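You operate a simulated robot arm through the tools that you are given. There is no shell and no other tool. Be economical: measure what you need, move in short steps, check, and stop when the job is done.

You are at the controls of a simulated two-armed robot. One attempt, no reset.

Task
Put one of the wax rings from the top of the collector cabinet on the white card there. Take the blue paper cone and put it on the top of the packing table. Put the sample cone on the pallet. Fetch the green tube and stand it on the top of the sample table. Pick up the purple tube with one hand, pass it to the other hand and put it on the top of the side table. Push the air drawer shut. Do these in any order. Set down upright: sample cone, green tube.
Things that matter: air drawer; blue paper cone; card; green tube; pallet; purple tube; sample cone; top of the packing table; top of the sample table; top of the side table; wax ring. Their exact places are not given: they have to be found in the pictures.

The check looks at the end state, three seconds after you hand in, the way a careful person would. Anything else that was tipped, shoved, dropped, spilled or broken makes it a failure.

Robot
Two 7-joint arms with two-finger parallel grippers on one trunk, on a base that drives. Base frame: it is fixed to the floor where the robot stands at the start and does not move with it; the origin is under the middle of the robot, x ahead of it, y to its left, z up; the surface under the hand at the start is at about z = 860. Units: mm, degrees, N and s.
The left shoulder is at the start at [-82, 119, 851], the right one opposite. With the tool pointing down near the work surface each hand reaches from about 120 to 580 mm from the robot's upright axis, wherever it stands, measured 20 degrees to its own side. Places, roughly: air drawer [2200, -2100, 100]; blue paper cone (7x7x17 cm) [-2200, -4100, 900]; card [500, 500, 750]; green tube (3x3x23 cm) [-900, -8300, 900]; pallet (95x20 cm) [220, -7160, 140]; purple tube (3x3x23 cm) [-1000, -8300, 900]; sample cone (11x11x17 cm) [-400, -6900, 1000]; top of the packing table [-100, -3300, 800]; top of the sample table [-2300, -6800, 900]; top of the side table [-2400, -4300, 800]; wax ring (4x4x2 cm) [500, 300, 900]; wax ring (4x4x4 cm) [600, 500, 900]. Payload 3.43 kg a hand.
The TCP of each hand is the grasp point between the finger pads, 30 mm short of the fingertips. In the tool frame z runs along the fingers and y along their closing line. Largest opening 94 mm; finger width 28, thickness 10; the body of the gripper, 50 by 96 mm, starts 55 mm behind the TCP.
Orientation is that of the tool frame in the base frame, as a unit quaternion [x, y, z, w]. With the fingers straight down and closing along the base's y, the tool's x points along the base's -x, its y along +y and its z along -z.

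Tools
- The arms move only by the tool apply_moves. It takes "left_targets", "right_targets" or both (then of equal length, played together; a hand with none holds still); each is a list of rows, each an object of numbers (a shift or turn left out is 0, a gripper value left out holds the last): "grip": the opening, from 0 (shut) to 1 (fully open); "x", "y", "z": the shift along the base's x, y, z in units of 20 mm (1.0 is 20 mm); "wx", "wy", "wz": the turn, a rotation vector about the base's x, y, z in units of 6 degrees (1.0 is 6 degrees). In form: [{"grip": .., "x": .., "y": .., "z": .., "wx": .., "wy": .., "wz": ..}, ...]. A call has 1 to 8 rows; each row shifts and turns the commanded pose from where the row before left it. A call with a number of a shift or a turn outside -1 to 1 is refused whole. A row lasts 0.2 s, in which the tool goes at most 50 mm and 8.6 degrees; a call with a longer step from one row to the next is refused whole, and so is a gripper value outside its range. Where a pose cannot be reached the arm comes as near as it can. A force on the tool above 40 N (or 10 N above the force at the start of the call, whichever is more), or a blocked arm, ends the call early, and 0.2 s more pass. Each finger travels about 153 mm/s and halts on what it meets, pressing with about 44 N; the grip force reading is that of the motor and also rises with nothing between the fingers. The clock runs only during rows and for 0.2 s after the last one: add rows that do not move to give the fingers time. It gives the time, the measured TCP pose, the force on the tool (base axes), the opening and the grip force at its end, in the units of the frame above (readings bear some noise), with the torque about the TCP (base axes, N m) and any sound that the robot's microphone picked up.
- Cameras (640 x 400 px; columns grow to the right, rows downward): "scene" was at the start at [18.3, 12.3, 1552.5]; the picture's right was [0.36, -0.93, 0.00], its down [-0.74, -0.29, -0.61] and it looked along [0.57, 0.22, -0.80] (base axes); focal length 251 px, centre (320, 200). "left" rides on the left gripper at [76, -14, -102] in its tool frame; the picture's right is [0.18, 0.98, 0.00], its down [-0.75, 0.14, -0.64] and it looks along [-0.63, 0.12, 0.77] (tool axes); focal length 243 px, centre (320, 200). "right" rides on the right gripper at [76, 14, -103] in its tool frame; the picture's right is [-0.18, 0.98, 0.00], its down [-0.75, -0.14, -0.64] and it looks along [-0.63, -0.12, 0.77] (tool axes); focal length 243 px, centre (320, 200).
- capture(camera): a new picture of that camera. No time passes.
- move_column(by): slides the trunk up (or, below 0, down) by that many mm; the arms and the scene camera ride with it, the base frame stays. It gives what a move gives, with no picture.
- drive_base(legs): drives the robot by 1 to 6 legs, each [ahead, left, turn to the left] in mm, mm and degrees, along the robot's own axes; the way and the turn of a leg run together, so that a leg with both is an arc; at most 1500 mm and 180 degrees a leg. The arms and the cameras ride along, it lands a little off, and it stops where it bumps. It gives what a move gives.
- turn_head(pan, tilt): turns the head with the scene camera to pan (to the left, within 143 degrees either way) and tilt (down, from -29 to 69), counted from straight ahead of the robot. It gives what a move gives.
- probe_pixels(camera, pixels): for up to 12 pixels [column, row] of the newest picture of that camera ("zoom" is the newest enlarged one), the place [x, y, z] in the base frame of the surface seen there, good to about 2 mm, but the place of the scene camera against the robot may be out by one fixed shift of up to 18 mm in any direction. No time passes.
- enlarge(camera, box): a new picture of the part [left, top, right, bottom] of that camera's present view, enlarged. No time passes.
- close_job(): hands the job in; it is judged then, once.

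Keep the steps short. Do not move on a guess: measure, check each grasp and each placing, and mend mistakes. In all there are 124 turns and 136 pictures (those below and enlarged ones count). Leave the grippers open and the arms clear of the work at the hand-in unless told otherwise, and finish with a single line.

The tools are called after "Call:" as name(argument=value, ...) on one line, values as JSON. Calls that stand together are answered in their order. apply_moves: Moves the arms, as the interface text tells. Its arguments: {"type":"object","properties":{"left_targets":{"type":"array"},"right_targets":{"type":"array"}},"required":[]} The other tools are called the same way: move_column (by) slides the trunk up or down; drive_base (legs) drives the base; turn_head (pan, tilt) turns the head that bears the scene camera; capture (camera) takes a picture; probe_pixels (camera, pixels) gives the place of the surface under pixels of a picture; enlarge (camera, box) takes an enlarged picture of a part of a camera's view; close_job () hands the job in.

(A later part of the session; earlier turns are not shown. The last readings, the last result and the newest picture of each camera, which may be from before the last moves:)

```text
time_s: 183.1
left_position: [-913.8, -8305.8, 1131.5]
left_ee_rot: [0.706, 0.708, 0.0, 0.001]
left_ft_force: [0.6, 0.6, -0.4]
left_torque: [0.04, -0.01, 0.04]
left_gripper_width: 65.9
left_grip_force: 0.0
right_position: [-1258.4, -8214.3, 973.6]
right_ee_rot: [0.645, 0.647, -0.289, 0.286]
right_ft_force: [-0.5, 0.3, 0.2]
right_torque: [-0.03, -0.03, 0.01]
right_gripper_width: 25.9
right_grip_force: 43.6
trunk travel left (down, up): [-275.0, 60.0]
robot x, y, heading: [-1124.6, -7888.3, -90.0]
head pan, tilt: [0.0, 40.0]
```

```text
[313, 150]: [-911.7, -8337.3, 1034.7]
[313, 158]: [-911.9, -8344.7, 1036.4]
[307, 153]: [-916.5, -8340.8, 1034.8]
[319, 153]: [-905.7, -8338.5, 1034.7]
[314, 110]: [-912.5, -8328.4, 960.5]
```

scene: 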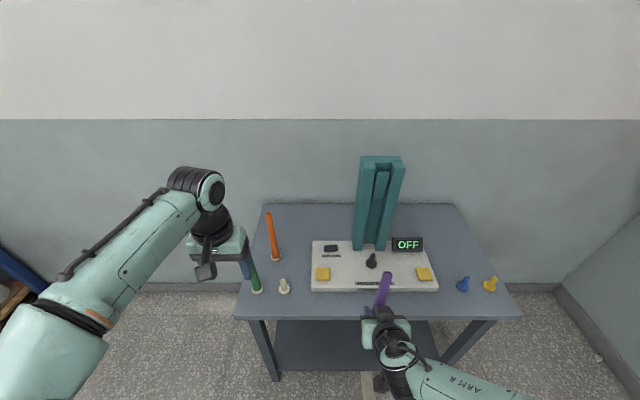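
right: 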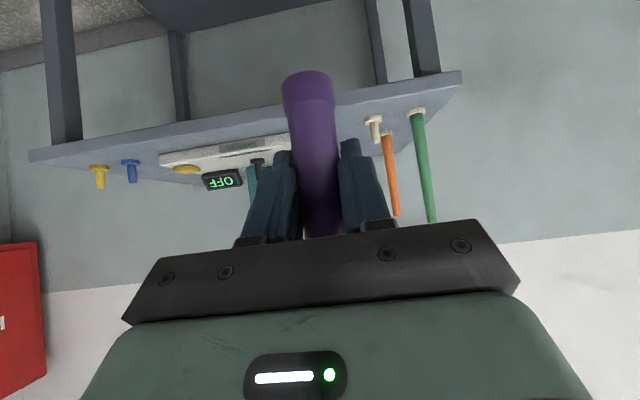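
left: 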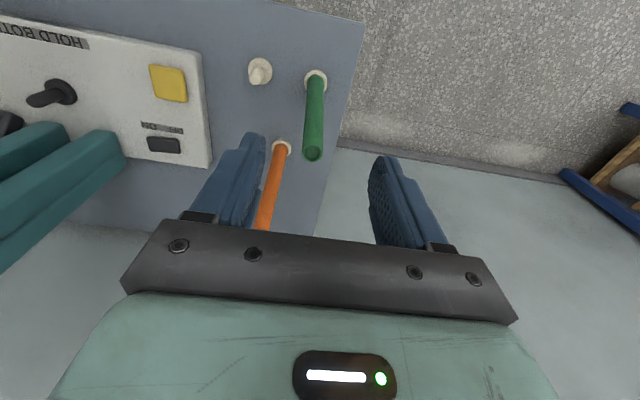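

Green's top centre is (−911, −8340, 1035). Going over it, down to z≈992, and closing.

Call:
apply_moves(left_targets=[{"x": 0.1, "y": -1}, {"y": -0.7, "z": -1}, {"z": -1}, {"z": -1}, {"z": -1}, {"z": -1}, {"z": -1}, {"z": -0.9}])

Call:
capture(camera="left")

Call:
apply_moves(left_targets=[{}, {"grip": 0.05}, {"grip": 0.05}, {"grip": 0.05}, {"grip": 0.05}])

```text
time_s: 184.9
left_position: [-911.5, -8339.6, 992.8]
left_ee_rot: [0.708, 0.707, -0.001, 0.0]
left_ft_force: [-0.8, -0.2, -0.1]
left_torque: [0.02, 0.01, -0.01]
left_gripper_width: 65.9
left_grip_force: 0.0
right_position: [-1258.8, -8213.5, 973.1]
right_ee_rot: [0.645, 0.647, -0.289, 0.285]
right_ft_force: [0.5, 0.3, -0.9]
right_torque: [-0.04, 0.0, 0.04]
right_gripper_width: 26.1
right_grip_force: 44.0
trunk travel left (down, up): [-275.0, 60.0]
robot x, y, heading: [-1124.4, -7887.8, -90.1]
head pan, tilt: [0.0, 40.0]
```

```text
78 pictures are left
```

left: 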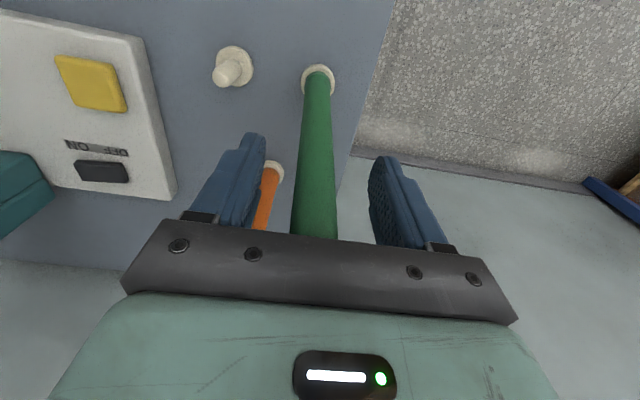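

```text
time_s: 186.1
left_position: [-911.8, -8341.1, 992.4]
left_ee_rot: [0.707, 0.707, 0.0, 0.0]
left_ft_force: [-4.8, -0.2, -0.9]
left_torque: [-0.05, 0.55, 0.01]
left_gripper_width: 19.8
left_grip_force: 43.9
right_position: [-1259.4, -8213.1, 974.4]
right_ee_rot: [0.646, 0.647, -0.289, 0.285]
right_ft_force: [-0.9, 0.3, -0.4]
right_torque: [0.01, -0.04, 0.01]
right_gripper_width: 26.2
right_grip_force: 43.8
trunk travel left (down, up): [-275.0, 60.0]
robot x, y, heading: [-1128.5, -7888.6, -89.8]
head pan, tilt: [0.0, 40.0]
```

Gripped at 20 mm. Lifting 110 mm and backing off.

Call:
apply_moves(left_targets=[{"z": 0.5}, {"z": 1}, {"z": 1}, {"z": 1}, {"z": 1}, {"z": 1}])

Call:
capture(camera="left")

Call:
drive_base(legs=[[-500, 0, 0], [-400, -300, 0], [0, 0, -90]])

Call:
capture(camera="scene")

```text
time_s: 187.5
left_position: [-912.1, -8338.1, 1102.1]
left_ee_rot: [0.707, 0.707, 0.001, 0.0]
left_ft_force: [0.1, -0.3, -0.3]
left_torque: [0.02, -0.05, 0.01]
left_gripper_width: 19.7
left_grip_force: 43.6
right_position: [-1257.2, -8213.2, 974.0]
right_ee_rot: [0.645, 0.647, -0.29, 0.286]
right_ft_force: [-0.2, -0.1, -0.2]
right_torque: [-0.03, -0.01, 0.02]
right_gripper_width: 26.4
right_grip_force: 43.8
trunk travel left (down, up): [-275.0, 60.0]
robot x, y, heading: [-1127.4, -7886.4, -90.1]
head pan, tilt: [0.0, 40.0]
```

```text
77 pictures are left
```

left: 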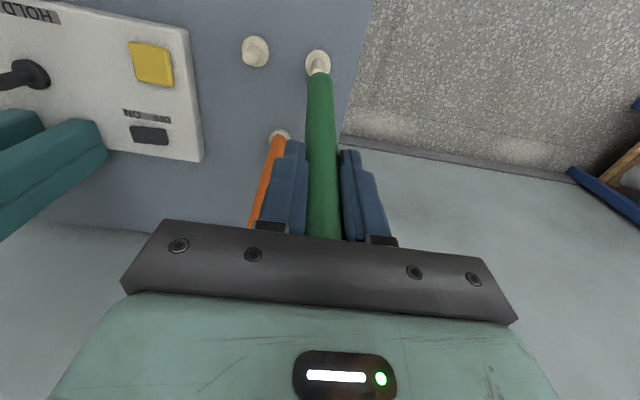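

```text
time_s: 197.1
left_position: [-1882.4, -7203.5, 1103.5]
left_ee_rot: [1.0, -0.002, 0.0, 0.001]
left_ft_force: [0.7, 0.0, -0.3]
left_torque: [-0.01, 0.01, -0.01]
left_gripper_width: 20.0
left_grip_force: 43.4
right_position: [-1753.3, -6857.7, 973.1]
right_ee_rot: [0.913, -0.003, -0.407, -0.004]
right_ft_force: [1.0, -0.4, -0.3]
right_torque: [0.01, -0.01, -0.01]
right_gripper_width: 26.3
right_grip_force: 43.8
trunk travel left (down, up): [-275.0, 60.0]
robot x, y, heading: [-1430.7, -6998.1, 179.5]
head pan, tilt: [0.0, 40.0]
```

```text
76 pictures are left
```

scene: 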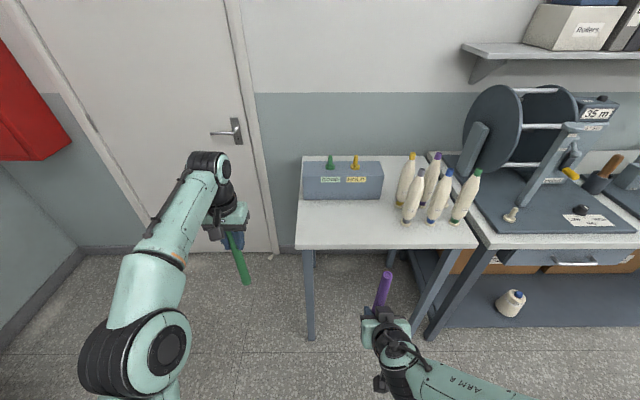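

Call:
probe_pixels(camera="scene", pixels=[[297, 245], [477, 243], [340, 215], [340, 235], [302, 158], [380, 200], [405, 222], [310, 200], [360, 215], [436, 222]])

Call:
enlarge(camera="scene", box=[280, 130, 500, 270])

```text
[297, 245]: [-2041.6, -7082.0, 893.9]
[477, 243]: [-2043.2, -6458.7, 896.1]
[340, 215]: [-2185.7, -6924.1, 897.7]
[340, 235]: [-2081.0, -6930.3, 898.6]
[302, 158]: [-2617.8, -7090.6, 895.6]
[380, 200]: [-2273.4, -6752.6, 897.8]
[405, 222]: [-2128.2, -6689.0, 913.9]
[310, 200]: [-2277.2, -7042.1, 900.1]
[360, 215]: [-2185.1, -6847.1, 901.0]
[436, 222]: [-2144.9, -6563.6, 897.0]
```

```text
2.86 times, centred on (390, 200) of scene
```

zoom: 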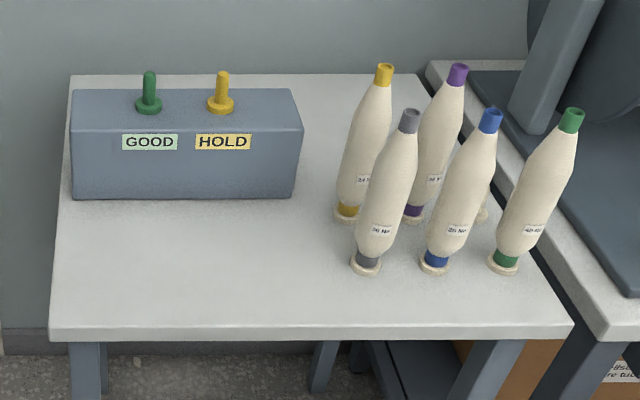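

The sample table top is z≈898, free around (−2140, −6950). I'll raise the trunk 50 mm for clearance, then drive so the left hand comes near the spot.

Call:
move_column(by=50)

Call:
drive_base(legs=[[0, -150, 0.5], [220, 0, 0]])

Call:
capture(camera="scene")

Call:
capture(camera="left")

```text
time_s: 198.1
left_position: [-1880.1, -7203.9, 1152.1]
left_ee_rot: [1.0, -0.003, 0.0, 0.0]
left_ft_force: [1.5, 0.0, -1.0]
left_torque: [-0.02, 0.02, 0.0]
left_gripper_width: 19.7
left_grip_force: 43.7
right_position: [-1770.4, -6856.6, 1036.7]
right_ee_rot: [0.907, -0.003, -0.421, -0.005]
right_ft_force: [0.3, 0.9, -1.2]
right_torque: [-0.01, 0.03, -0.03]
right_gripper_width: 26.1
right_grip_force: 44.1
trunk travel left (down, up): [-325.0, 10.0]
robot x, y, heading: [-1433.1, -6991.9, 179.3]
head pan, tilt: [0.0, 40.0]
```

```text
time_s: 201.3
left_position: [-2099.3, -7058.2, 1152.0]
left_ee_rot: [1.0, -0.001, 0.0, 0.0]
left_ft_force: [-0.9, -0.2, -0.2]
left_torque: [0.04, -0.02, 0.02]
left_gripper_width: 19.7
left_grip_force: 44.4
right_position: [-1989.8, -6710.1, 1037.3]
right_ee_rot: [0.907, 0.0, -0.421, -0.003]
right_ft_force: [0.7, 0.4, -0.5]
right_torque: [0.0, 0.01, 0.02]
right_gripper_width: 26.0
right_grip_force: 44.2
trunk travel left (down, up): [-325.0, 10.0]
robot x, y, heading: [-1650.7, -6845.2, 179.8]
head pan, tilt: [0.0, 40.0]
```

```text
74 pictures are left
```

scene: 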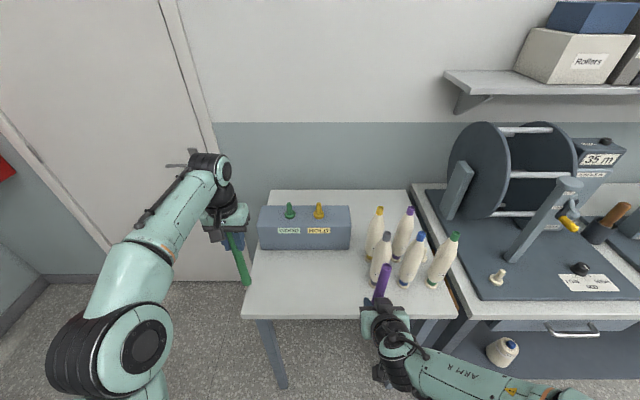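

```text
73 pictures are left
```

left: 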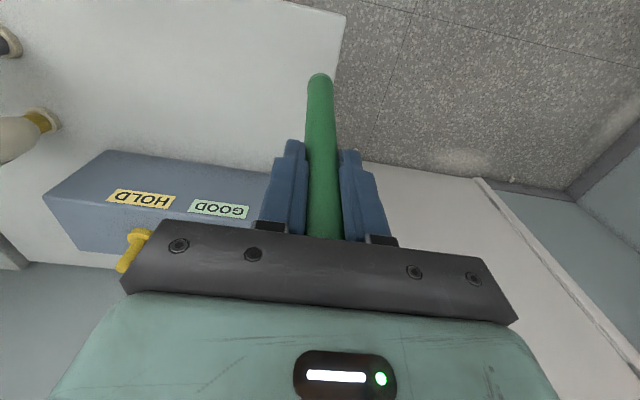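

Call:
apply_moves(left_targets=[{"y": 1, "x": -0.4}, {"y": 1, "x": -0.4}, {"y": 1, "x": -0.4}, {"y": 1, "x": -0.4}, {"y": 1, "x": -0.4}, {"z": -1}, {"z": -1}, {}])

Call:
capture(camera="left")

Call:
capture(camera="scene")

```text
time_s: 203.1
left_position: [-2140.3, -6957.8, 1111.7]
left_ee_rot: [1.0, 0.0, 0.0, 0.0]
left_ft_force: [0.6, 0.1, 0.6]
left_torque: [0.02, 0.01, 0.01]
left_gripper_width: 19.9
left_grip_force: 44.1
right_position: [-1989.4, -6710.5, 1037.0]
right_ee_rot: [0.907, -0.001, -0.422, -0.004]
right_ft_force: [0.0, -0.3, -0.1]
right_torque: [-0.02, 0.01, -0.01]
right_gripper_width: 26.0
right_grip_force: 43.9
trunk travel left (down, up): [-325.0, 10.0]
robot x, y, heading: [-1651.9, -6840.5, 180.1]
head pan, tilt: [0.0, 40.0]
```

```text
72 pictures are left
```

left: 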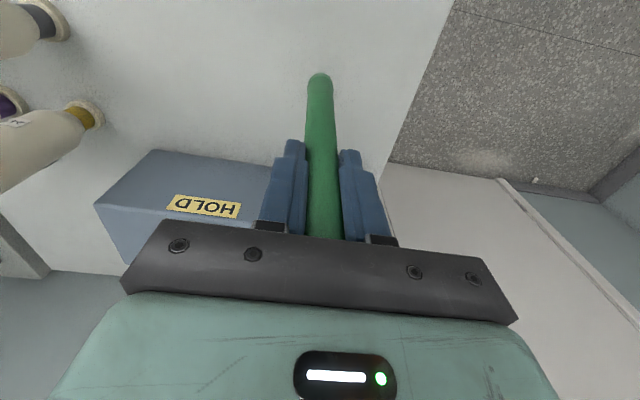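

```text
71 pictures are left
```

scene: 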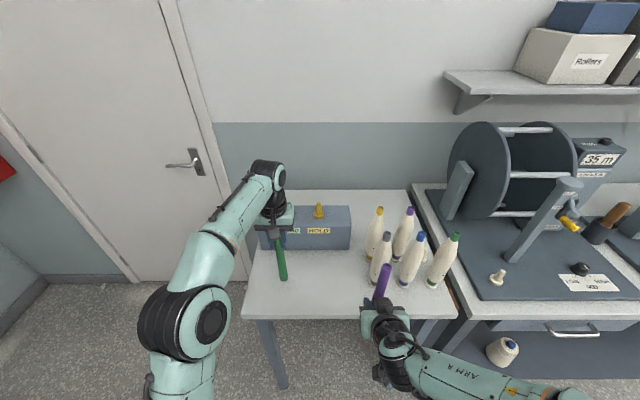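

Call:
probe_pixels(camera="left", pixels=[[319, 78], [320, 120], [321, 180], [322, 220], [340, 60], [308, 120], [331, 120]])

```text
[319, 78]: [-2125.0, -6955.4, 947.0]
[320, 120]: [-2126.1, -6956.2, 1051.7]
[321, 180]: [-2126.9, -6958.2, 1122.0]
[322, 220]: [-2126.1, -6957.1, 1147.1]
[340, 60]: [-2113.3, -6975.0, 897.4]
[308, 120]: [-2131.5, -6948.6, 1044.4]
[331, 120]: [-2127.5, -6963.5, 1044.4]
```

The tube is vertical, and its bottom is about 25 mm above the table. Lowering gently to contact.

Call:
apply_moves(left_targets=[{"z": -0.5}, {"z": -0.4}, {"z": -0.1}, {"z": -0.1}, {"z": -0.1}, {"z": -0.1}])

```text
time_s: 204.5
left_position: [-2138.4, -6958.0, 1087.2]
left_ee_rot: [1.0, -0.001, 0.0, 0.0]
left_ft_force: [0.0, -0.4, -0.8]
left_torque: [0.03, 0.02, -0.02]
left_gripper_width: 19.9
left_grip_force: 44.1
right_position: [-1989.5, -6708.4, 1037.4]
right_ee_rot: [0.907, 0.0, -0.421, -0.003]
right_ft_force: [-0.1, 0.1, -1.2]
right_torque: [0.02, -0.02, 0.01]
right_gripper_width: 26.0
right_grip_force: 43.9
trunk travel left (down, up): [-325.0, 10.0]
robot x, y, heading: [-1651.4, -6847.2, 179.8]
head pan, tilt: [0.0, 40.0]
```

Call:
apply_moves(left_targets=[{"z": -0.1}, {"z": -0.1}, {"z": -0.1}, {"z": -0.1}])

```text
time_s: 205.5
left_position: [-2139.3, -6958.0, 1082.4]
left_ee_rot: [1.0, -0.001, -0.004, -0.001]
left_ft_force: [1.7, -1.0, 21.9]
left_torque: [-0.15, -0.41, -0.04]
left_gripper_width: 19.8
left_grip_force: 44.7
right_position: [-1989.7, -6710.5, 1038.0]
right_ee_rot: [0.906, -0.001, -0.423, -0.004]
right_ft_force: [0.0, -0.3, 0.5]
right_torque: [-0.01, -0.01, 0.02]
right_gripper_width: 25.9
right_grip_force: 44.0
trunk travel left (down, up): [-325.0, 10.0]
robot x, y, heading: [-1649.8, -6844.8, 180.0]
head pan, tilt: [0.0, 40.0]
```

Contact at 22 N. Easing up 1.5 mm, opening, then lifting.

Call:
apply_moves(left_targets=[{"z": 0.08}, {}, {"grip": 0.4}, {"grip": 0.7}, {}, {"z": 0.5}, {"z": 1}])

Call:
capture(camera="left")

```text
time_s: 207.1
left_position: [-2139.9, -6956.5, 1110.9]
left_ee_rot: [1.0, -0.001, 0.0, 0.0]
left_ft_force: [-0.5, 1.5, 0.1]
left_torque: [0.0, -0.01, 0.01]
left_gripper_width: 65.9
left_grip_force: 0.2
right_position: [-1989.6, -6710.1, 1036.3]
right_ee_rot: [0.907, -0.001, -0.421, -0.004]
right_ft_force: [0.6, 0.3, 0.0]
right_torque: [0.02, 0.01, -0.02]
right_gripper_width: 26.0
right_grip_force: 44.1
trunk travel left (down, up): [-325.0, 10.0]
robot x, y, heading: [-1645.5, -6842.1, 180.0]
head pan, tilt: [0.0, 40.0]
```

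```text
70 pictures are left
```

left: 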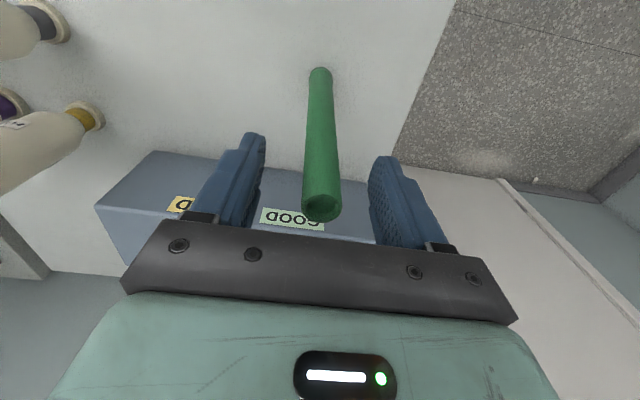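

Green stands. Raising a little more and driving straight back; the fingers' front is open, so the tube slides out.

Call:
apply_moves(left_targets=[{"z": 1}, {"z": 1}, {"z": 0.5}, {"grip": 1}])

Call:
drive_base(legs=[[-350, 0, 0]])

Call:
capture(camera="scene")

```text
time_s: 208.1
left_position: [-2139.5, -6956.7, 1159.1]
left_ee_rot: [1.0, -0.001, 0.0, 0.0]
left_ft_force: [-0.8, 0.8, 0.7]
left_torque: [-0.04, -0.01, -0.02]
left_gripper_width: 93.8
left_grip_force: 0.1
right_position: [-1990.2, -6711.4, 1036.9]
right_ee_rot: [0.907, 0.001, -0.42, -0.002]
right_ft_force: [-0.6, -0.2, -1.1]
right_torque: [-0.02, -0.03, 0.0]
right_gripper_width: 25.9
right_grip_force: 43.9
trunk travel left (down, up): [-325.0, 10.0]
robot x, y, heading: [-1651.5, -6847.1, 179.8]
head pan, tilt: [0.0, 40.0]
```

```text
time_s: 210.3
left_position: [-1795.4, -6957.6, 1160.0]
left_ee_rot: [1.0, -0.001, 0.0, -0.001]
left_ft_force: [-0.4, 0.1, -0.1]
left_torque: [-0.02, -0.01, -0.01]
left_gripper_width: 94.0
left_grip_force: 0.0
right_position: [-1646.7, -6709.8, 1037.9]
right_ee_rot: [0.907, -0.001, -0.421, -0.004]
right_ft_force: [0.7, 0.6, -0.9]
right_torque: [0.03, 0.0, 0.01]
right_gripper_width: 25.8
right_grip_force: 43.9
trunk travel left (down, up): [-325.0, 10.0]
robot x, y, heading: [-1304.9, -6842.6, 180.0]
head pan, tilt: [0.0, 40.0]
```

```text
69 pictures are left
```

scene: 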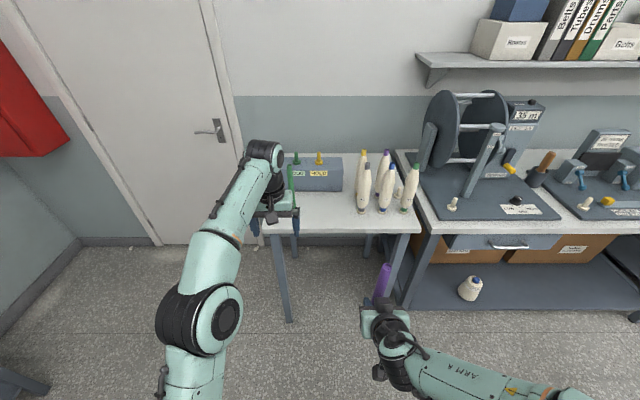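

Green stands upright on the sample table. Now strafing north to the side table near (−2400, −4300).

Call:
drive_base(legs=[[0, -1300, 0], [0, -1150, 0]])

Call:
capture(camera="scene")

```text
time_s: 232.0
left_position: [-1819.3, -4509.8, 1158.5]
left_ee_rot: [1.0, 0.009, -0.001, -0.001]
left_ft_force: [0.2, -0.5, 0.3]
left_torque: [0.0, 0.0, 0.01]
left_gripper_width: 94.1
left_grip_force: 0.1
right_position: [-1675.1, -4259.9, 1036.6]
right_ee_rot: [0.907, 0.01, -0.421, 0.001]
right_ft_force: [-0.1, 0.2, 0.5]
right_torque: [-0.01, -0.04, 0.03]
right_gripper_width: 26.2
right_grip_force: 44.1
trunk travel left (down, up): [-325.0, 10.0]
robot x, y, heading: [-1331.0, -4388.2, -179.2]
head pan, tilt: [0.0, 40.0]
```

```text
68 pictures are left
```

scene: 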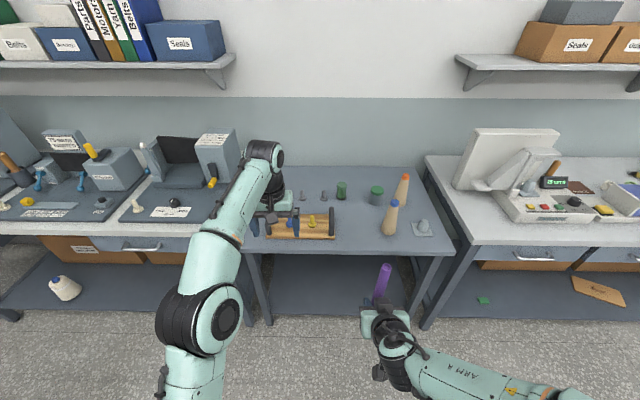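

Call:
enlarge(camera="scene", box=[230, 160, 460, 270])

Call:
probe_pixels(camera="scene", pixels=[[250, 252], [445, 252], [310, 245], [360, 220], [360, 240], [388, 232], [393, 204], [406, 178], [335, 232], [422, 230], [343, 195], [376, 200]])

```text
2.78 times, centred on (345, 215) of scene
```

zoom: 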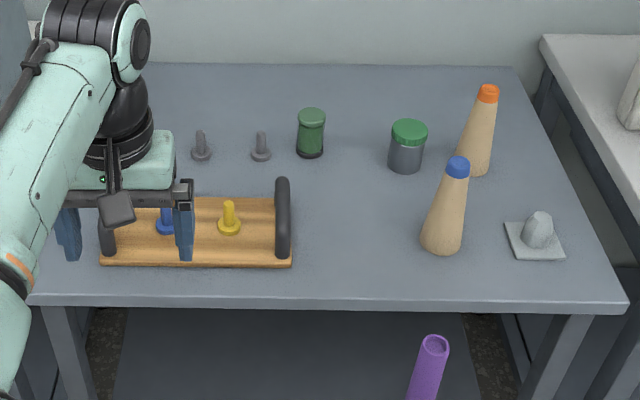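

```text
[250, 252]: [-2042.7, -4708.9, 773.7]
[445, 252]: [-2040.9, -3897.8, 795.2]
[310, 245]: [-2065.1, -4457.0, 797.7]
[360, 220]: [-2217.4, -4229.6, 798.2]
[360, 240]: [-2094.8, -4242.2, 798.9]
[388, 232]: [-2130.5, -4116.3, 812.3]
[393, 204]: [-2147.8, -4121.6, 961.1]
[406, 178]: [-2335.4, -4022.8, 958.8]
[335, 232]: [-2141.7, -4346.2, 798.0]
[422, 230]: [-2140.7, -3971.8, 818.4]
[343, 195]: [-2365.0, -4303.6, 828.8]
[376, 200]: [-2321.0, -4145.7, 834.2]
```

The side table top is z≈798, with a free spot at about (−2120, −4248) between the tray and the blue-tipped cone at (−2147, −4118). Driving in 320 mm and levelling the small tilt left from the trunk move.

Call:
drive_base(legs=[[320, 0, -0.8]])

Call:
apply_moves(right_targets=[{"wy": -0.3}, {"x": -1}, {"x": -1}, {"x": -1}, {"x": -1}, {"x": -1}, {"x": -1}])

Call:
capture(camera="scene")

Call:
capture(camera="right")

```text
time_s: 234.2
left_position: [-2143.7, -4509.5, 1158.6]
left_ee_rot: [1.0, 0.004, 0.0, 0.001]
left_ft_force: [0.8, -0.2, 1.0]
left_torque: [-0.01, -0.01, 0.03]
left_gripper_width: 94.0
left_grip_force: 0.0
right_position: [-1997.2, -4261.4, 1036.5]
right_ee_rot: [0.907, 0.004, -0.421, -0.001]
right_ft_force: [0.1, -0.3, -0.4]
right_torque: [0.0, 0.05, 0.0]
right_gripper_width: 26.2
right_grip_force: 43.9
trunk travel left (down, up): [-325.0, 10.0]
robot x, y, heading: [-1654.3, -4393.2, -179.6]
head pan, tilt: [0.0, 40.0]
```

```text
time_s: 235.8
left_position: [-2144.0, -4509.1, 1160.2]
left_ee_rot: [1.0, 0.005, 0.0, 0.0]
left_ft_force: [0.5, -0.9, 0.0]
left_torque: [0.02, 0.0, 0.01]
left_gripper_width: 93.9
left_grip_force: 0.0
right_position: [-2117.6, -4260.6, 1039.1]
right_ee_rot: [0.913, 0.005, -0.407, -0.001]
right_ft_force: [0.1, -0.9, -0.2]
right_torque: [-0.03, -0.01, 0.02]
right_gripper_width: 26.5
right_grip_force: 44.1
trunk travel left (down, up): [-325.0, 10.0]
robot x, y, heading: [-1654.6, -4388.6, -179.6]
head pan, tilt: [0.0, 40.0]
```

```text
66 pictures are left
```

scene: 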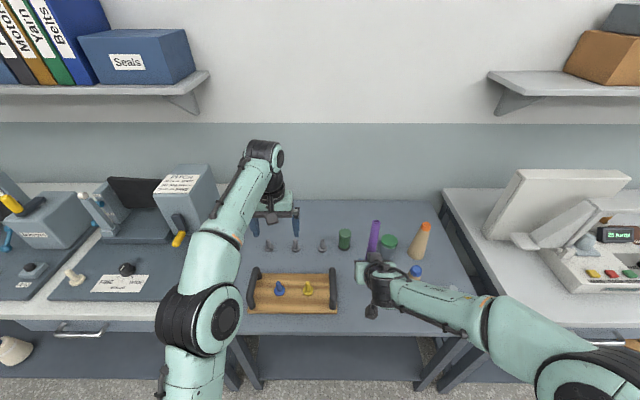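

```text
65 pictures are left
```

right: 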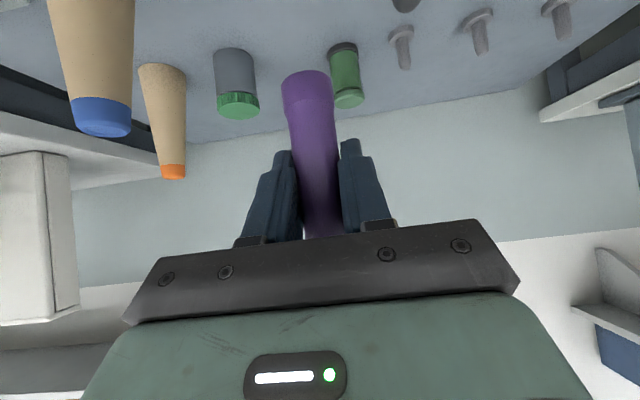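

Call:
probe_pixels(camera="right", pixels=[[307, 82], [311, 120], [316, 170], [321, 220], [100, 110], [100, 20], [128, 60]])

```text
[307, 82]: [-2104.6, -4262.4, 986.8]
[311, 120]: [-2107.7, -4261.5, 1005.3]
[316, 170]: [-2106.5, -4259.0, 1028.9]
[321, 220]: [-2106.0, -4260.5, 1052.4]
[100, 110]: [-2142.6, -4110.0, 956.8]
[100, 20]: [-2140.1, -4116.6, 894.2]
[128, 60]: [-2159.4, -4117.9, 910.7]
```

The tube is vertical. Lowering 160 mm, then gently to contact.

Call:
apply_moves(right_targets=[{"z": -1}, {"z": -1}, {"z": -1}, {"z": -1}, {"z": -1}, {"z": -1}, {"z": -1}, {"z": -0.8}])

Call:
capture(camera="scene")

Call:
capture(camera="right")

```text
time_s: 237.6
left_position: [-2143.6, -4509.6, 1160.1]
left_ee_rot: [1.0, 0.004, 0.0, 0.0]
left_ft_force: [-0.5, 0.1, 0.0]
left_torque: [0.0, -0.02, -0.01]
left_gripper_width: 93.9
left_grip_force: 0.1
right_position: [-2117.8, -4258.7, 880.7]
right_ee_rot: [0.913, 0.005, -0.408, -0.001]
right_ft_force: [-0.7, 0.1, -0.3]
right_torque: [0.01, 0.01, 0.01]
right_gripper_width: 26.6
right_grip_force: 44.4
trunk travel left (down, up): [-325.0, 10.0]
robot x, y, heading: [-1658.0, -4393.3, -179.5]
head pan, tilt: [0.0, 40.0]
```

```text
64 pictures are left
```

scene: 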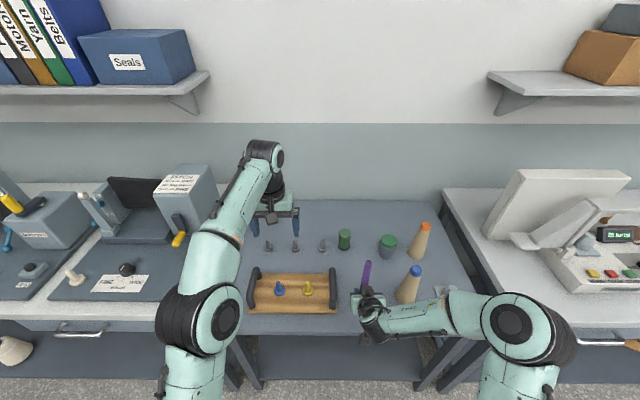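

```text
63 pictures are left
```

right: 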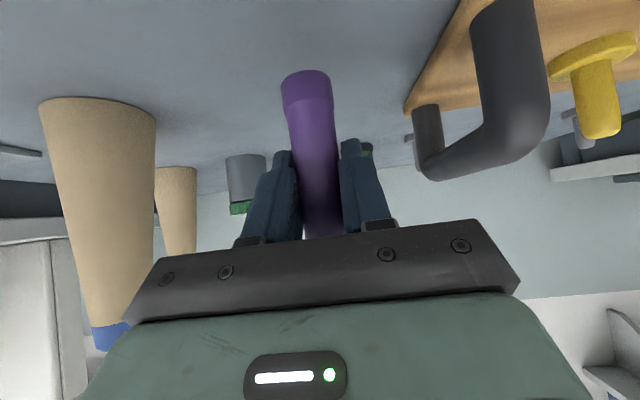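

Call:
probe_pixels(camera="scene", pixels=[[410, 308], [430, 303], [470, 300], [408, 296], [400, 285], [415, 270], [440, 300]])

Call:
enlarge(camera="scene", box=[330, 240, 490, 350])

```text
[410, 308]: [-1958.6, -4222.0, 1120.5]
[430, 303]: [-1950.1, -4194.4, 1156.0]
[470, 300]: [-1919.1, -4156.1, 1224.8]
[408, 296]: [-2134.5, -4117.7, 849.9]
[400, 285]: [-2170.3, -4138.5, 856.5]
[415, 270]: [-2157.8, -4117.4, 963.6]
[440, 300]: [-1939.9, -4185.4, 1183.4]
```

```text
3.64 times, centred on (410, 295) of scene
```

zoom: 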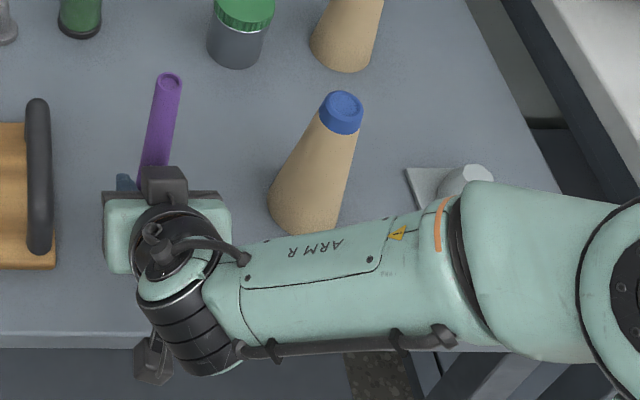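

The forearm is well above and behind the cone. Lowering in 2 mm steps.

Call:
apply_moves(right_targets=[{"z": -0.2}, {"z": -0.2}, {"z": -0.1}, {"z": -0.1}, {"z": -0.1}, {"z": -0.1}])

Call:
apply_moves(right_targets=[{"z": -0.1}, {"z": -0.1}, {"z": -0.1}, {"z": -0.1}])

```text
time_s: 238.9
left_position: [-2144.9, -4509.4, 1159.4]
left_ee_rot: [1.0, 0.004, -0.001, 0.001]
left_ft_force: [-0.1, 0.1, 0.4]
left_torque: [-0.01, 0.01, -0.05]
left_gripper_width: 94.1
left_grip_force: 0.1
right_position: [-2117.4, -4259.5, 865.4]
right_ee_rot: [0.914, 0.005, -0.406, -0.001]
right_ft_force: [0.4, 0.5, 0.0]
right_torque: [-0.01, 0.01, 0.01]
right_gripper_width: 26.8
right_grip_force: 43.6
trunk travel left (down, up): [-325.0, 10.0]
robot x, y, heading: [-1652.7, -4393.0, -179.8]
head pan, tilt: [0.0, 40.0]
```

```text
time_s: 239.9
left_position: [-2144.7, -4509.4, 1159.0]
left_ee_rot: [1.0, 0.004, 0.0, 0.0]
left_ft_force: [0.3, 0.5, -0.1]
left_torque: [-0.03, 0.01, 0.01]
left_gripper_width: 94.1
left_grip_force: 0.1
right_position: [-2118.4, -4260.9, 856.6]
right_ee_rot: [0.913, 0.005, -0.408, -0.001]
right_ft_force: [0.5, 0.4, 0.7]
right_torque: [-0.04, -0.04, 0.04]
right_gripper_width: 26.7
right_grip_force: 44.0
trunk travel left (down, up): [-325.0, 10.0]
robot x, y, heading: [-1658.5, -4391.7, -179.5]
head pan, tilt: [0.0, 40.0]
```

Call:
apply_moves(right_targets=[{"z": -0.1}, {"z": -0.1}, {"z": -0.1}])

Call:
capture(camera="right")

```text
time_s: 240.8
left_position: [-2144.7, -4508.7, 1158.3]
left_ee_rot: [1.0, 0.004, 0.0, 0.0]
left_ft_force: [-0.4, -0.7, 0.4]
left_torque: [0.0, 0.01, 0.05]
left_gripper_width: 93.7
left_grip_force: 0.2
right_position: [-2119.8, -4260.7, 857.3]
right_ee_rot: [0.91, 0.004, -0.414, -0.002]
right_ft_force: [1.1, 0.3, 12.2]
right_torque: [-0.07, -0.12, 0.06]
right_gripper_width: 26.6
right_grip_force: 44.1
trunk travel left (down, up): [-325.0, 10.0]
robot x, y, heading: [-1656.9, -4389.7, -179.7]
head pan, tilt: [0.0, 40.0]
stopped in row 3 (right hand): the force on the tool passed its limit at 42 N (the readings are from after the stop); the commanded pose is now the measured one
```

```text
61 pictures are left
```

right: 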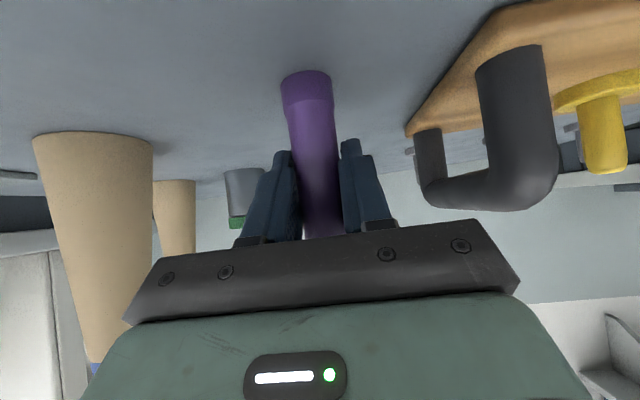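

Firm contact. Straightening 0.7°, opening, and withdrawing straight back (+x).

Call:
apply_moves(right_targets=[{"wy": -0.12, "z": 0.03}, {}, {"grip": 0.5}, {"grip": 0.8}, {"grip": 1}, {}])

Call:
capture(camera="right")

```text
time_s: 242.2
left_position: [-2144.0, -4508.3, 1160.1]
left_ee_rot: [1.0, 0.004, 0.0, 0.0]
left_ft_force: [1.2, 0.6, 0.6]
left_torque: [-0.01, 0.01, 0.0]
left_gripper_width: 93.9
left_grip_force: 0.0
right_position: [-2120.8, -4261.1, 857.0]
right_ee_rot: [0.914, 0.006, -0.406, -0.001]
right_ft_force: [-0.3, -1.1, -0.4]
right_torque: [-0.03, -0.02, -0.01]
right_gripper_width: 94.2
right_grip_force: 0.1
trunk travel left (down, up): [-325.0, 10.0]
robot x, y, heading: [-1653.8, -4393.3, -179.4]
head pan, tilt: [0.0, 40.0]
```

```text
60 pictures are left
```

right: 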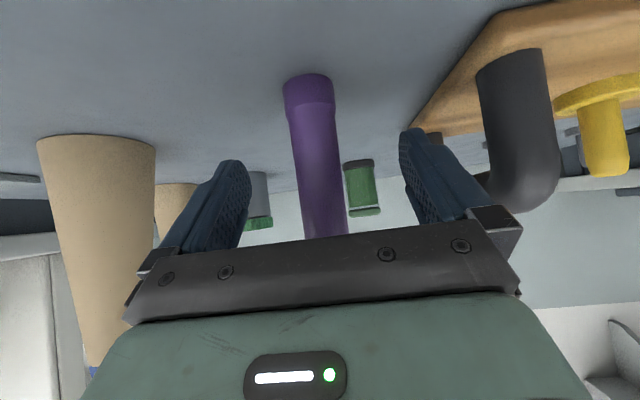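

Purple stands free. Withdrawing the right hand back 140 mm and up.

Call:
apply_moves(right_targets=[{"x": 1}, {"x": 1}, {"x": 1}, {"x": 1}, {"x": 1}, {"x": 1}, {"x": 1, "z": 1}, {"z": 1}])

Call:
capture(camera="scene")

```text
time_s: 244.0
left_position: [-2143.5, -4508.7, 1160.3]
left_ee_rot: [1.0, 0.005, 0.0, 0.0]
left_ft_force: [0.4, -1.4, -0.4]
left_torque: [0.01, 0.03, -0.03]
left_gripper_width: 94.0
left_grip_force: 0.1
right_position: [-2021.4, -4266.9, 889.7]
right_ee_rot: [0.914, 0.005, -0.406, -0.002]
right_ft_force: [0.1, -0.4, 0.3]
right_torque: [0.0, 0.01, -0.04]
right_gripper_width: 94.0
right_grip_force: 0.1
right hand out of reach, approached as far as the arm can: row 6, 7, 8
trunk travel left (down, up): [-325.0, 10.0]
robot x, y, heading: [-1656.4, -4392.6, -179.5]
head pan, tilt: [0.0, 40.0]
```

```text
59 pictures are left
```

scene: 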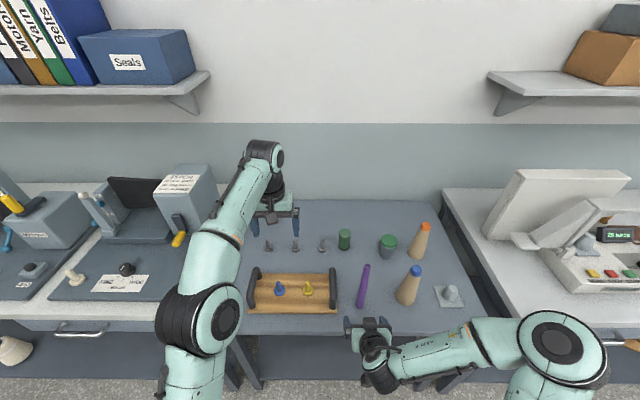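

Purple stands on the side table. Next the blue cone. I'll raise the right hand and turn it to point straight down.

Call:
apply_moves(right_targets=[{"z": 1}, {"z": 1}, {"z": 1, "wy": -1}, {"z": 1, "wy": -1}, {"z": 1, "wy": -1}, {"z": 1, "wy": -1}, {"z": 1, "wy": -1}, {"z": 1, "wy": -1}])

Call:
apply_moves(right_targets=[{"wy": -1, "y": 1}, {"wy": -1, "y": 1}, {"y": 1}, {"y": 1}, {"y": 1}, {"y": 1}, {"y": 1}, {"y": 0.5}])

Call:
capture(camera="right")

```text
time_s: 245.8
left_position: [-2143.0, -4509.0, 1159.8]
left_ee_rot: [1.0, 0.004, -0.002, 0.0]
left_ft_force: [0.0, -0.5, -0.8]
left_torque: [-0.02, 0.01, 0.01]
left_gripper_width: 94.2
left_grip_force: 0.1
right_position: [-2021.9, -4266.5, 1050.9]
right_ee_rot: [0.995, 0.006, -0.104, 0.002]
right_ft_force: [0.0, 0.8, -0.4]
right_torque: [0.03, 0.02, -0.06]
right_gripper_width: 93.8
right_grip_force: 0.1
trunk travel left (down, up): [-325.0, 10.0]
robot x, y, heading: [-1653.4, -4387.9, -179.5]
head pan, tilt: [0.0, 40.0]
```

```text
time_s: 247.6
left_position: [-2144.3, -4509.9, 1160.1]
left_ee_rot: [1.0, 0.004, 0.0, 0.001]
left_ft_force: [-0.2, -0.4, -0.6]
left_torque: [-0.02, 0.02, 0.03]
left_gripper_width: 94.2
left_grip_force: 0.0
right_position: [-2023.2, -4116.6, 1050.7]
right_ee_rot: [1.0, 0.005, 0.0, 0.001]
right_ft_force: [-0.6, 0.5, -0.4]
right_torque: [0.0, 0.02, -0.01]
right_gripper_width: 93.9
right_grip_force: 0.0
trunk travel left (down, up): [-325.0, 10.0]
robot x, y, heading: [-1657.8, -4389.1, -179.4]
head pan, tilt: [0.0, 40.0]
```

```text
58 pictures are left
```

right: 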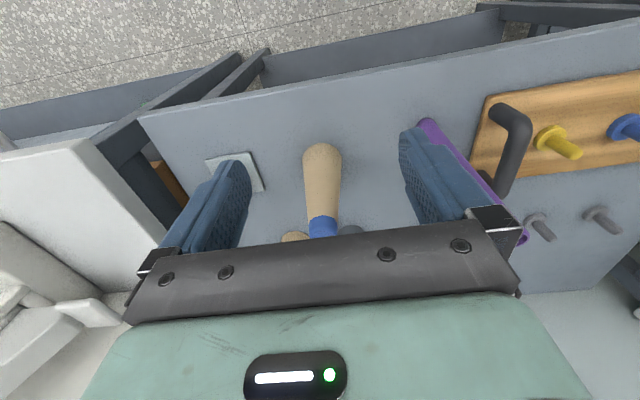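

Call:
probe_pixels(camera="right", pixels=[[322, 233], [323, 220], [322, 190], [322, 160], [309, 200], [337, 200], [304, 165], [341, 165]])

```text
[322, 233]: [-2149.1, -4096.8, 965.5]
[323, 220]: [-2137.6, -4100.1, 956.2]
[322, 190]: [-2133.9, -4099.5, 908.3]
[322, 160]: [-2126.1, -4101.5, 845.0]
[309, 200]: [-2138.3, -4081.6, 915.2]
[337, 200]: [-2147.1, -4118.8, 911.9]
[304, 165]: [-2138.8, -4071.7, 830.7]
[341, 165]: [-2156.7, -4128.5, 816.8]
```

Cone axis is (−2152, −4100), top 965. To stay within reach I'll strafe the base 120 mm right, then bring the hand over the cone.

Call:
drive_base(legs=[[0, -120, 0]])

Call:
apply_moves(right_targets=[{"y": -0.9, "x": -0.8}, {"y": -0.9, "x": -0.8}, {"y": -0.9, "x": -0.8}, {"y": -0.9, "x": -0.8}, {"y": -0.9, "x": -0.8}, {"y": -0.5, "x": -0.8}])

Call:
capture(camera="right")

```text
time_s: 249.4
left_position: [-2144.4, -4386.2, 1158.6]
left_ee_rot: [1.0, 0.004, 0.0, 0.001]
left_ft_force: [-0.1, 0.2, 0.5]
left_torque: [0.0, 0.01, -0.02]
left_gripper_width: 94.1
left_grip_force: 0.1
right_position: [-2024.4, -3995.9, 1048.6]
right_ee_rot: [1.0, 0.005, 0.0, -0.001]
right_ft_force: [0.2, 0.3, -0.2]
right_torque: [0.02, -0.01, 0.0]
right_gripper_width: 94.0
right_grip_force: 0.0
trunk travel left (down, up): [-325.0, 10.0]
robot x, y, heading: [-1657.2, -4267.9, -179.5]
head pan, tilt: [0.0, 40.0]
```

```text
time_s: 250.8
left_position: [-2146.0, -4386.7, 1159.0]
left_ee_rot: [1.0, 0.005, -0.001, 0.0]
left_ft_force: [0.0, -0.1, -0.8]
left_torque: [-0.02, 0.01, -0.01]
left_gripper_width: 94.0
left_grip_force: 0.0
right_position: [-2120.2, -4095.6, 1049.3]
right_ee_rot: [1.0, 0.005, 0.0, 0.0]
right_ft_force: [-0.7, 0.1, 0.2]
right_torque: [0.01, -0.02, 0.01]
right_gripper_width: 93.7
right_grip_force: 0.0
trunk travel left (down, up): [-325.0, 10.0]
robot x, y, heading: [-1654.8, -4270.2, -179.6]
head pan, tilt: [0.0, 40.0]
```

```text
57 pictures are left
```

right: 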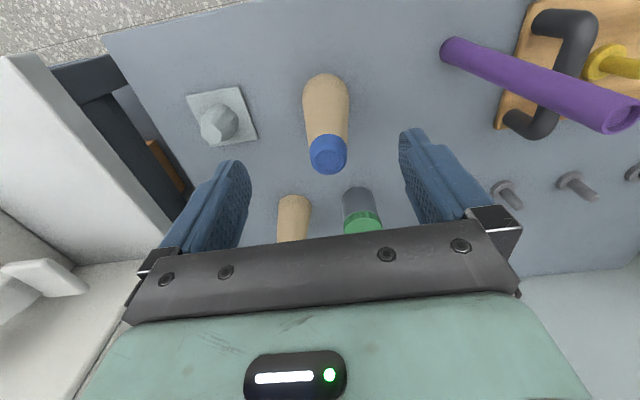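

Call:
probe_pixels(camera="right", pixels=[[328, 155], [328, 165], [318, 155], [339, 157], [328, 130], [326, 85], [306, 108], [347, 108]])

```text
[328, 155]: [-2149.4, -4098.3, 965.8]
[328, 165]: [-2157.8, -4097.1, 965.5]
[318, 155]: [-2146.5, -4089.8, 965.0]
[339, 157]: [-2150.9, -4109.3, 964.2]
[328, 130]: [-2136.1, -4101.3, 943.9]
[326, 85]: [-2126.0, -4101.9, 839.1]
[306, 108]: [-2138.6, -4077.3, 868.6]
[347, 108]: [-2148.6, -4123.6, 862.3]
```

Tip centre is (−2152, −4099). Moving over, descending to z≈922, closing.

Call:
apply_moves(right_targets=[{"x": -0.8, "y": -0.1}, {"x": -0.8, "y": -0.1}, {"z": -1}, {"z": -1}, {"z": -1}, {"z": -1}, {"z": -1}, {"z": -1}])

Call:
apply_moves(right_targets=[{"z": -0.35}, {}, {"grip": 0.2}, {"grip": 0.2}, {"grip": 0.2}, {"grip": 0.2}])

Call:
capture(camera="right")

```text
time_s: 252.6
left_position: [-2144.2, -4385.9, 1158.7]
left_ee_rot: [1.0, 0.004, 0.0, 0.0]
left_ft_force: [0.9, 0.1, -0.7]
left_torque: [0.0, 0.0, 0.02]
left_gripper_width: 94.2
left_grip_force: 0.1
right_position: [-2151.8, -4097.6, 928.7]
right_ee_rot: [1.0, 0.005, 0.0, -0.001]
right_ft_force: [1.8, -0.7, -1.0]
right_torque: [-0.01, 0.01, -0.01]
right_gripper_width: 94.2
right_grip_force: 0.0
trunk travel left (down, up): [-325.0, 10.0]
robot x, y, heading: [-1657.6, -4268.5, -179.2]
head pan, tilt: [0.0, 40.0]
```

```text
time_s: 254.0
left_position: [-2145.7, -4387.7, 1159.4]
left_ee_rot: [1.0, 0.004, -0.001, 0.0]
left_ft_force: [0.7, 0.5, 0.1]
left_torque: [0.05, 0.02, -0.02]
left_gripper_width: 94.0
left_grip_force: 0.1
right_position: [-2151.4, -4099.2, 922.9]
right_ee_rot: [1.0, 0.005, 0.0, 0.001]
right_ft_force: [0.4, 0.7, 0.9]
right_torque: [-0.02, 0.02, 0.0]
right_gripper_width: 45.2
right_grip_force: 43.7
trunk travel left (down, up): [-325.0, 10.0]
robot x, y, heading: [-1657.7, -4271.1, -179.3]
head pan, tilt: [0.0, 40.0]
```

```text
56 pictures are left
```

right: 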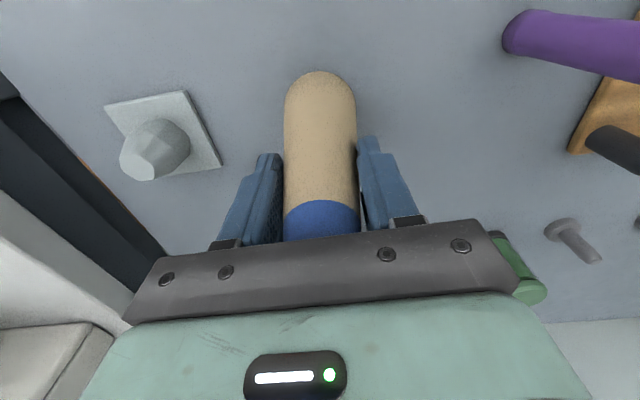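

Gripped at 45 mm. Lifting.

Call:
apply_moves(right_targets=[{"z": 0.3}, {"z": 0.5}, {"z": 1}, {"z": 1}, {"z": 1}, {"z": 1}, {"z": 1}])

Call:
capture(camera="right")

Call:
drive_base(legs=[[-400, 0, 0]])

Call:
capture(camera="scene")

```text
time_s: 255.6
left_position: [-2145.1, -4388.5, 1158.1]
left_ee_rot: [1.0, 0.004, -0.001, 0.0]
left_ft_force: [0.3, 0.0, -0.2]
left_torque: [0.02, 0.0, -0.03]
left_gripper_width: 93.9
left_grip_force: 0.1
right_position: [-2150.2, -4099.0, 1038.6]
right_ee_rot: [1.0, 0.005, 0.0, 0.0]
right_ft_force: [0.1, -0.5, -0.5]
right_torque: [-0.02, 0.01, -0.03]
right_gripper_width: 45.5
right_grip_force: 44.3
trunk travel left (down, up): [-325.0, 10.0]
robot x, y, heading: [-1656.3, -4269.3, -179.3]
head pan, tilt: [0.0, 40.0]
```

```text
55 pictures are left
```

right: 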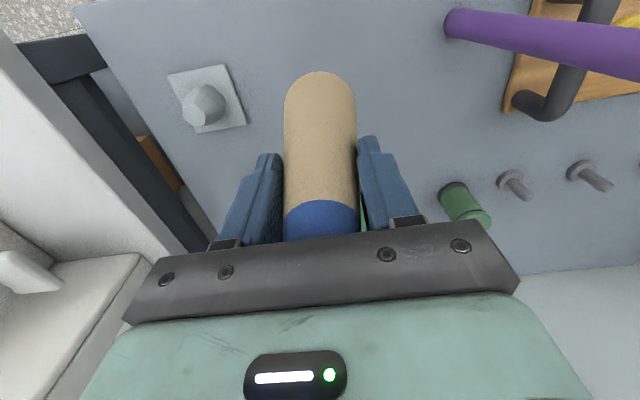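

```text
time_s: 258.1
left_position: [-1744.7, -4383.0, 1159.5]
left_ee_rot: [1.0, 0.001, 0.0, 0.0]
left_ft_force: [-0.4, 0.4, -0.3]
left_torque: [-0.02, -0.01, -0.03]
left_gripper_width: 94.1
left_grip_force: 0.0
right_position: [-1748.3, -4094.8, 1038.1]
right_ee_rot: [1.0, 0.002, 0.0, 0.0]
right_ft_force: [0.3, -0.3, 0.0]
right_torque: [-0.02, 0.03, 0.0]
right_gripper_width: 45.0
right_grip_force: 43.8
trunk travel left (down, up): [-325.0, 10.0]
robot x, y, heading: [-1255.2, -4268.2, -180.0]
head pan, tilt: [0.0, 40.0]
```

```text
54 pictures are left
```

scene: 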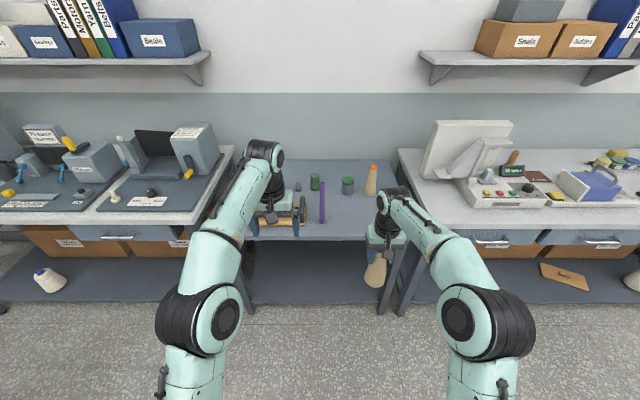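

Blue cone is held. Turning to face the packing bench (east).

Call:
drive_base(legs=[[0, 0, 180]])

Call:
turn_head(pan=15, tilt=30)

Call:
capture(camera="scene")

```text
time_s: 265.8
left_position: [-764.2, -4159.0, 1159.3]
left_ee_rot: [0.006, 1.0, 0.0, -0.001]
left_ft_force: [-0.2, -0.7, -0.7]
left_torque: [-0.01, -0.01, 0.0]
left_gripper_width: 94.0
left_grip_force: 0.1
right_position: [-766.1, -4447.6, 1038.4]
right_ee_rot: [0.005, 1.0, 0.0, 0.001]
right_ft_force: [0.2, 0.1, -0.6]
right_torque: [-0.01, -0.01, -0.01]
right_gripper_width: 45.2
right_grip_force: 44.3
trunk travel left (down, up): [-325.0, 10.0]
robot x, y, heading: [-1250.6, -4265.0, -0.8]
head pan, tilt: [0.0, 40.0]
```

```text
time_s: 266.5
left_position: [-764.9, -4157.5, 1158.8]
left_ee_rot: [0.006, 1.0, 0.0, 0.0]
left_ft_force: [0.2, -0.2, 0.0]
left_torque: [-0.02, -0.03, 0.0]
left_gripper_width: 94.2
left_grip_force: 0.1
right_position: [-765.3, -4447.1, 1037.6]
right_ee_rot: [0.005, 1.0, 0.001, 0.0]
right_ft_force: [0.3, 1.2, -0.9]
right_torque: [-0.01, 0.02, 0.0]
right_gripper_width: 45.0
right_grip_force: 43.5
trunk travel left (down, up): [-325.0, 10.0]
robot x, y, heading: [-1255.8, -4268.9, -0.9]
head pan, tilt: [15.0, 30.0]
```

```text
53 pictures are left
```

scene: 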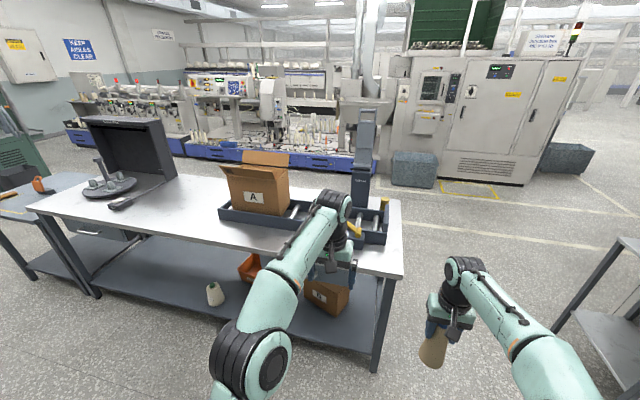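

Call:
probe_pixels(camera="scene", pixels=[[180, 215], [210, 220], [160, 220], [150, 205], [220, 210], [125, 203], [31, 211], [210, 238], [195, 195], [400, 270], [108, 190]])

Call:
enlarge(camera="scene", box=[20, 100, 260, 260])

```text
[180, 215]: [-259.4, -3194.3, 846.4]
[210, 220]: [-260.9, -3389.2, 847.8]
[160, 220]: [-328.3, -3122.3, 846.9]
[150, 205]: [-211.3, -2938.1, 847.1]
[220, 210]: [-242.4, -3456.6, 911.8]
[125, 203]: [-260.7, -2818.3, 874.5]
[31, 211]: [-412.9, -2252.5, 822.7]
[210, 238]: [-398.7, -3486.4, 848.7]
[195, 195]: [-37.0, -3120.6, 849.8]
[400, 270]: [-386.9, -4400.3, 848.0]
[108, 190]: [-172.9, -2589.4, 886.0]
```

```text
2.50 times, centred on (140, 180) of scene
```

zoom: 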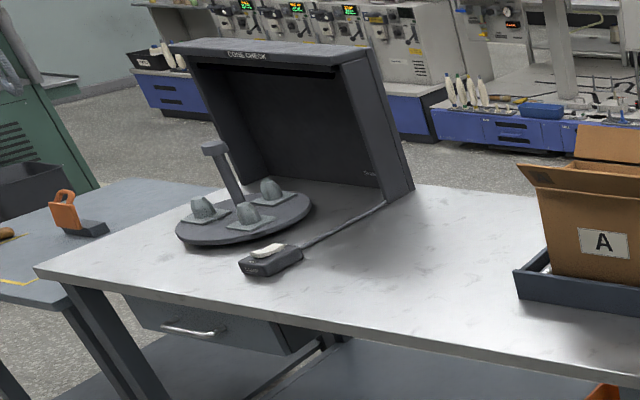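

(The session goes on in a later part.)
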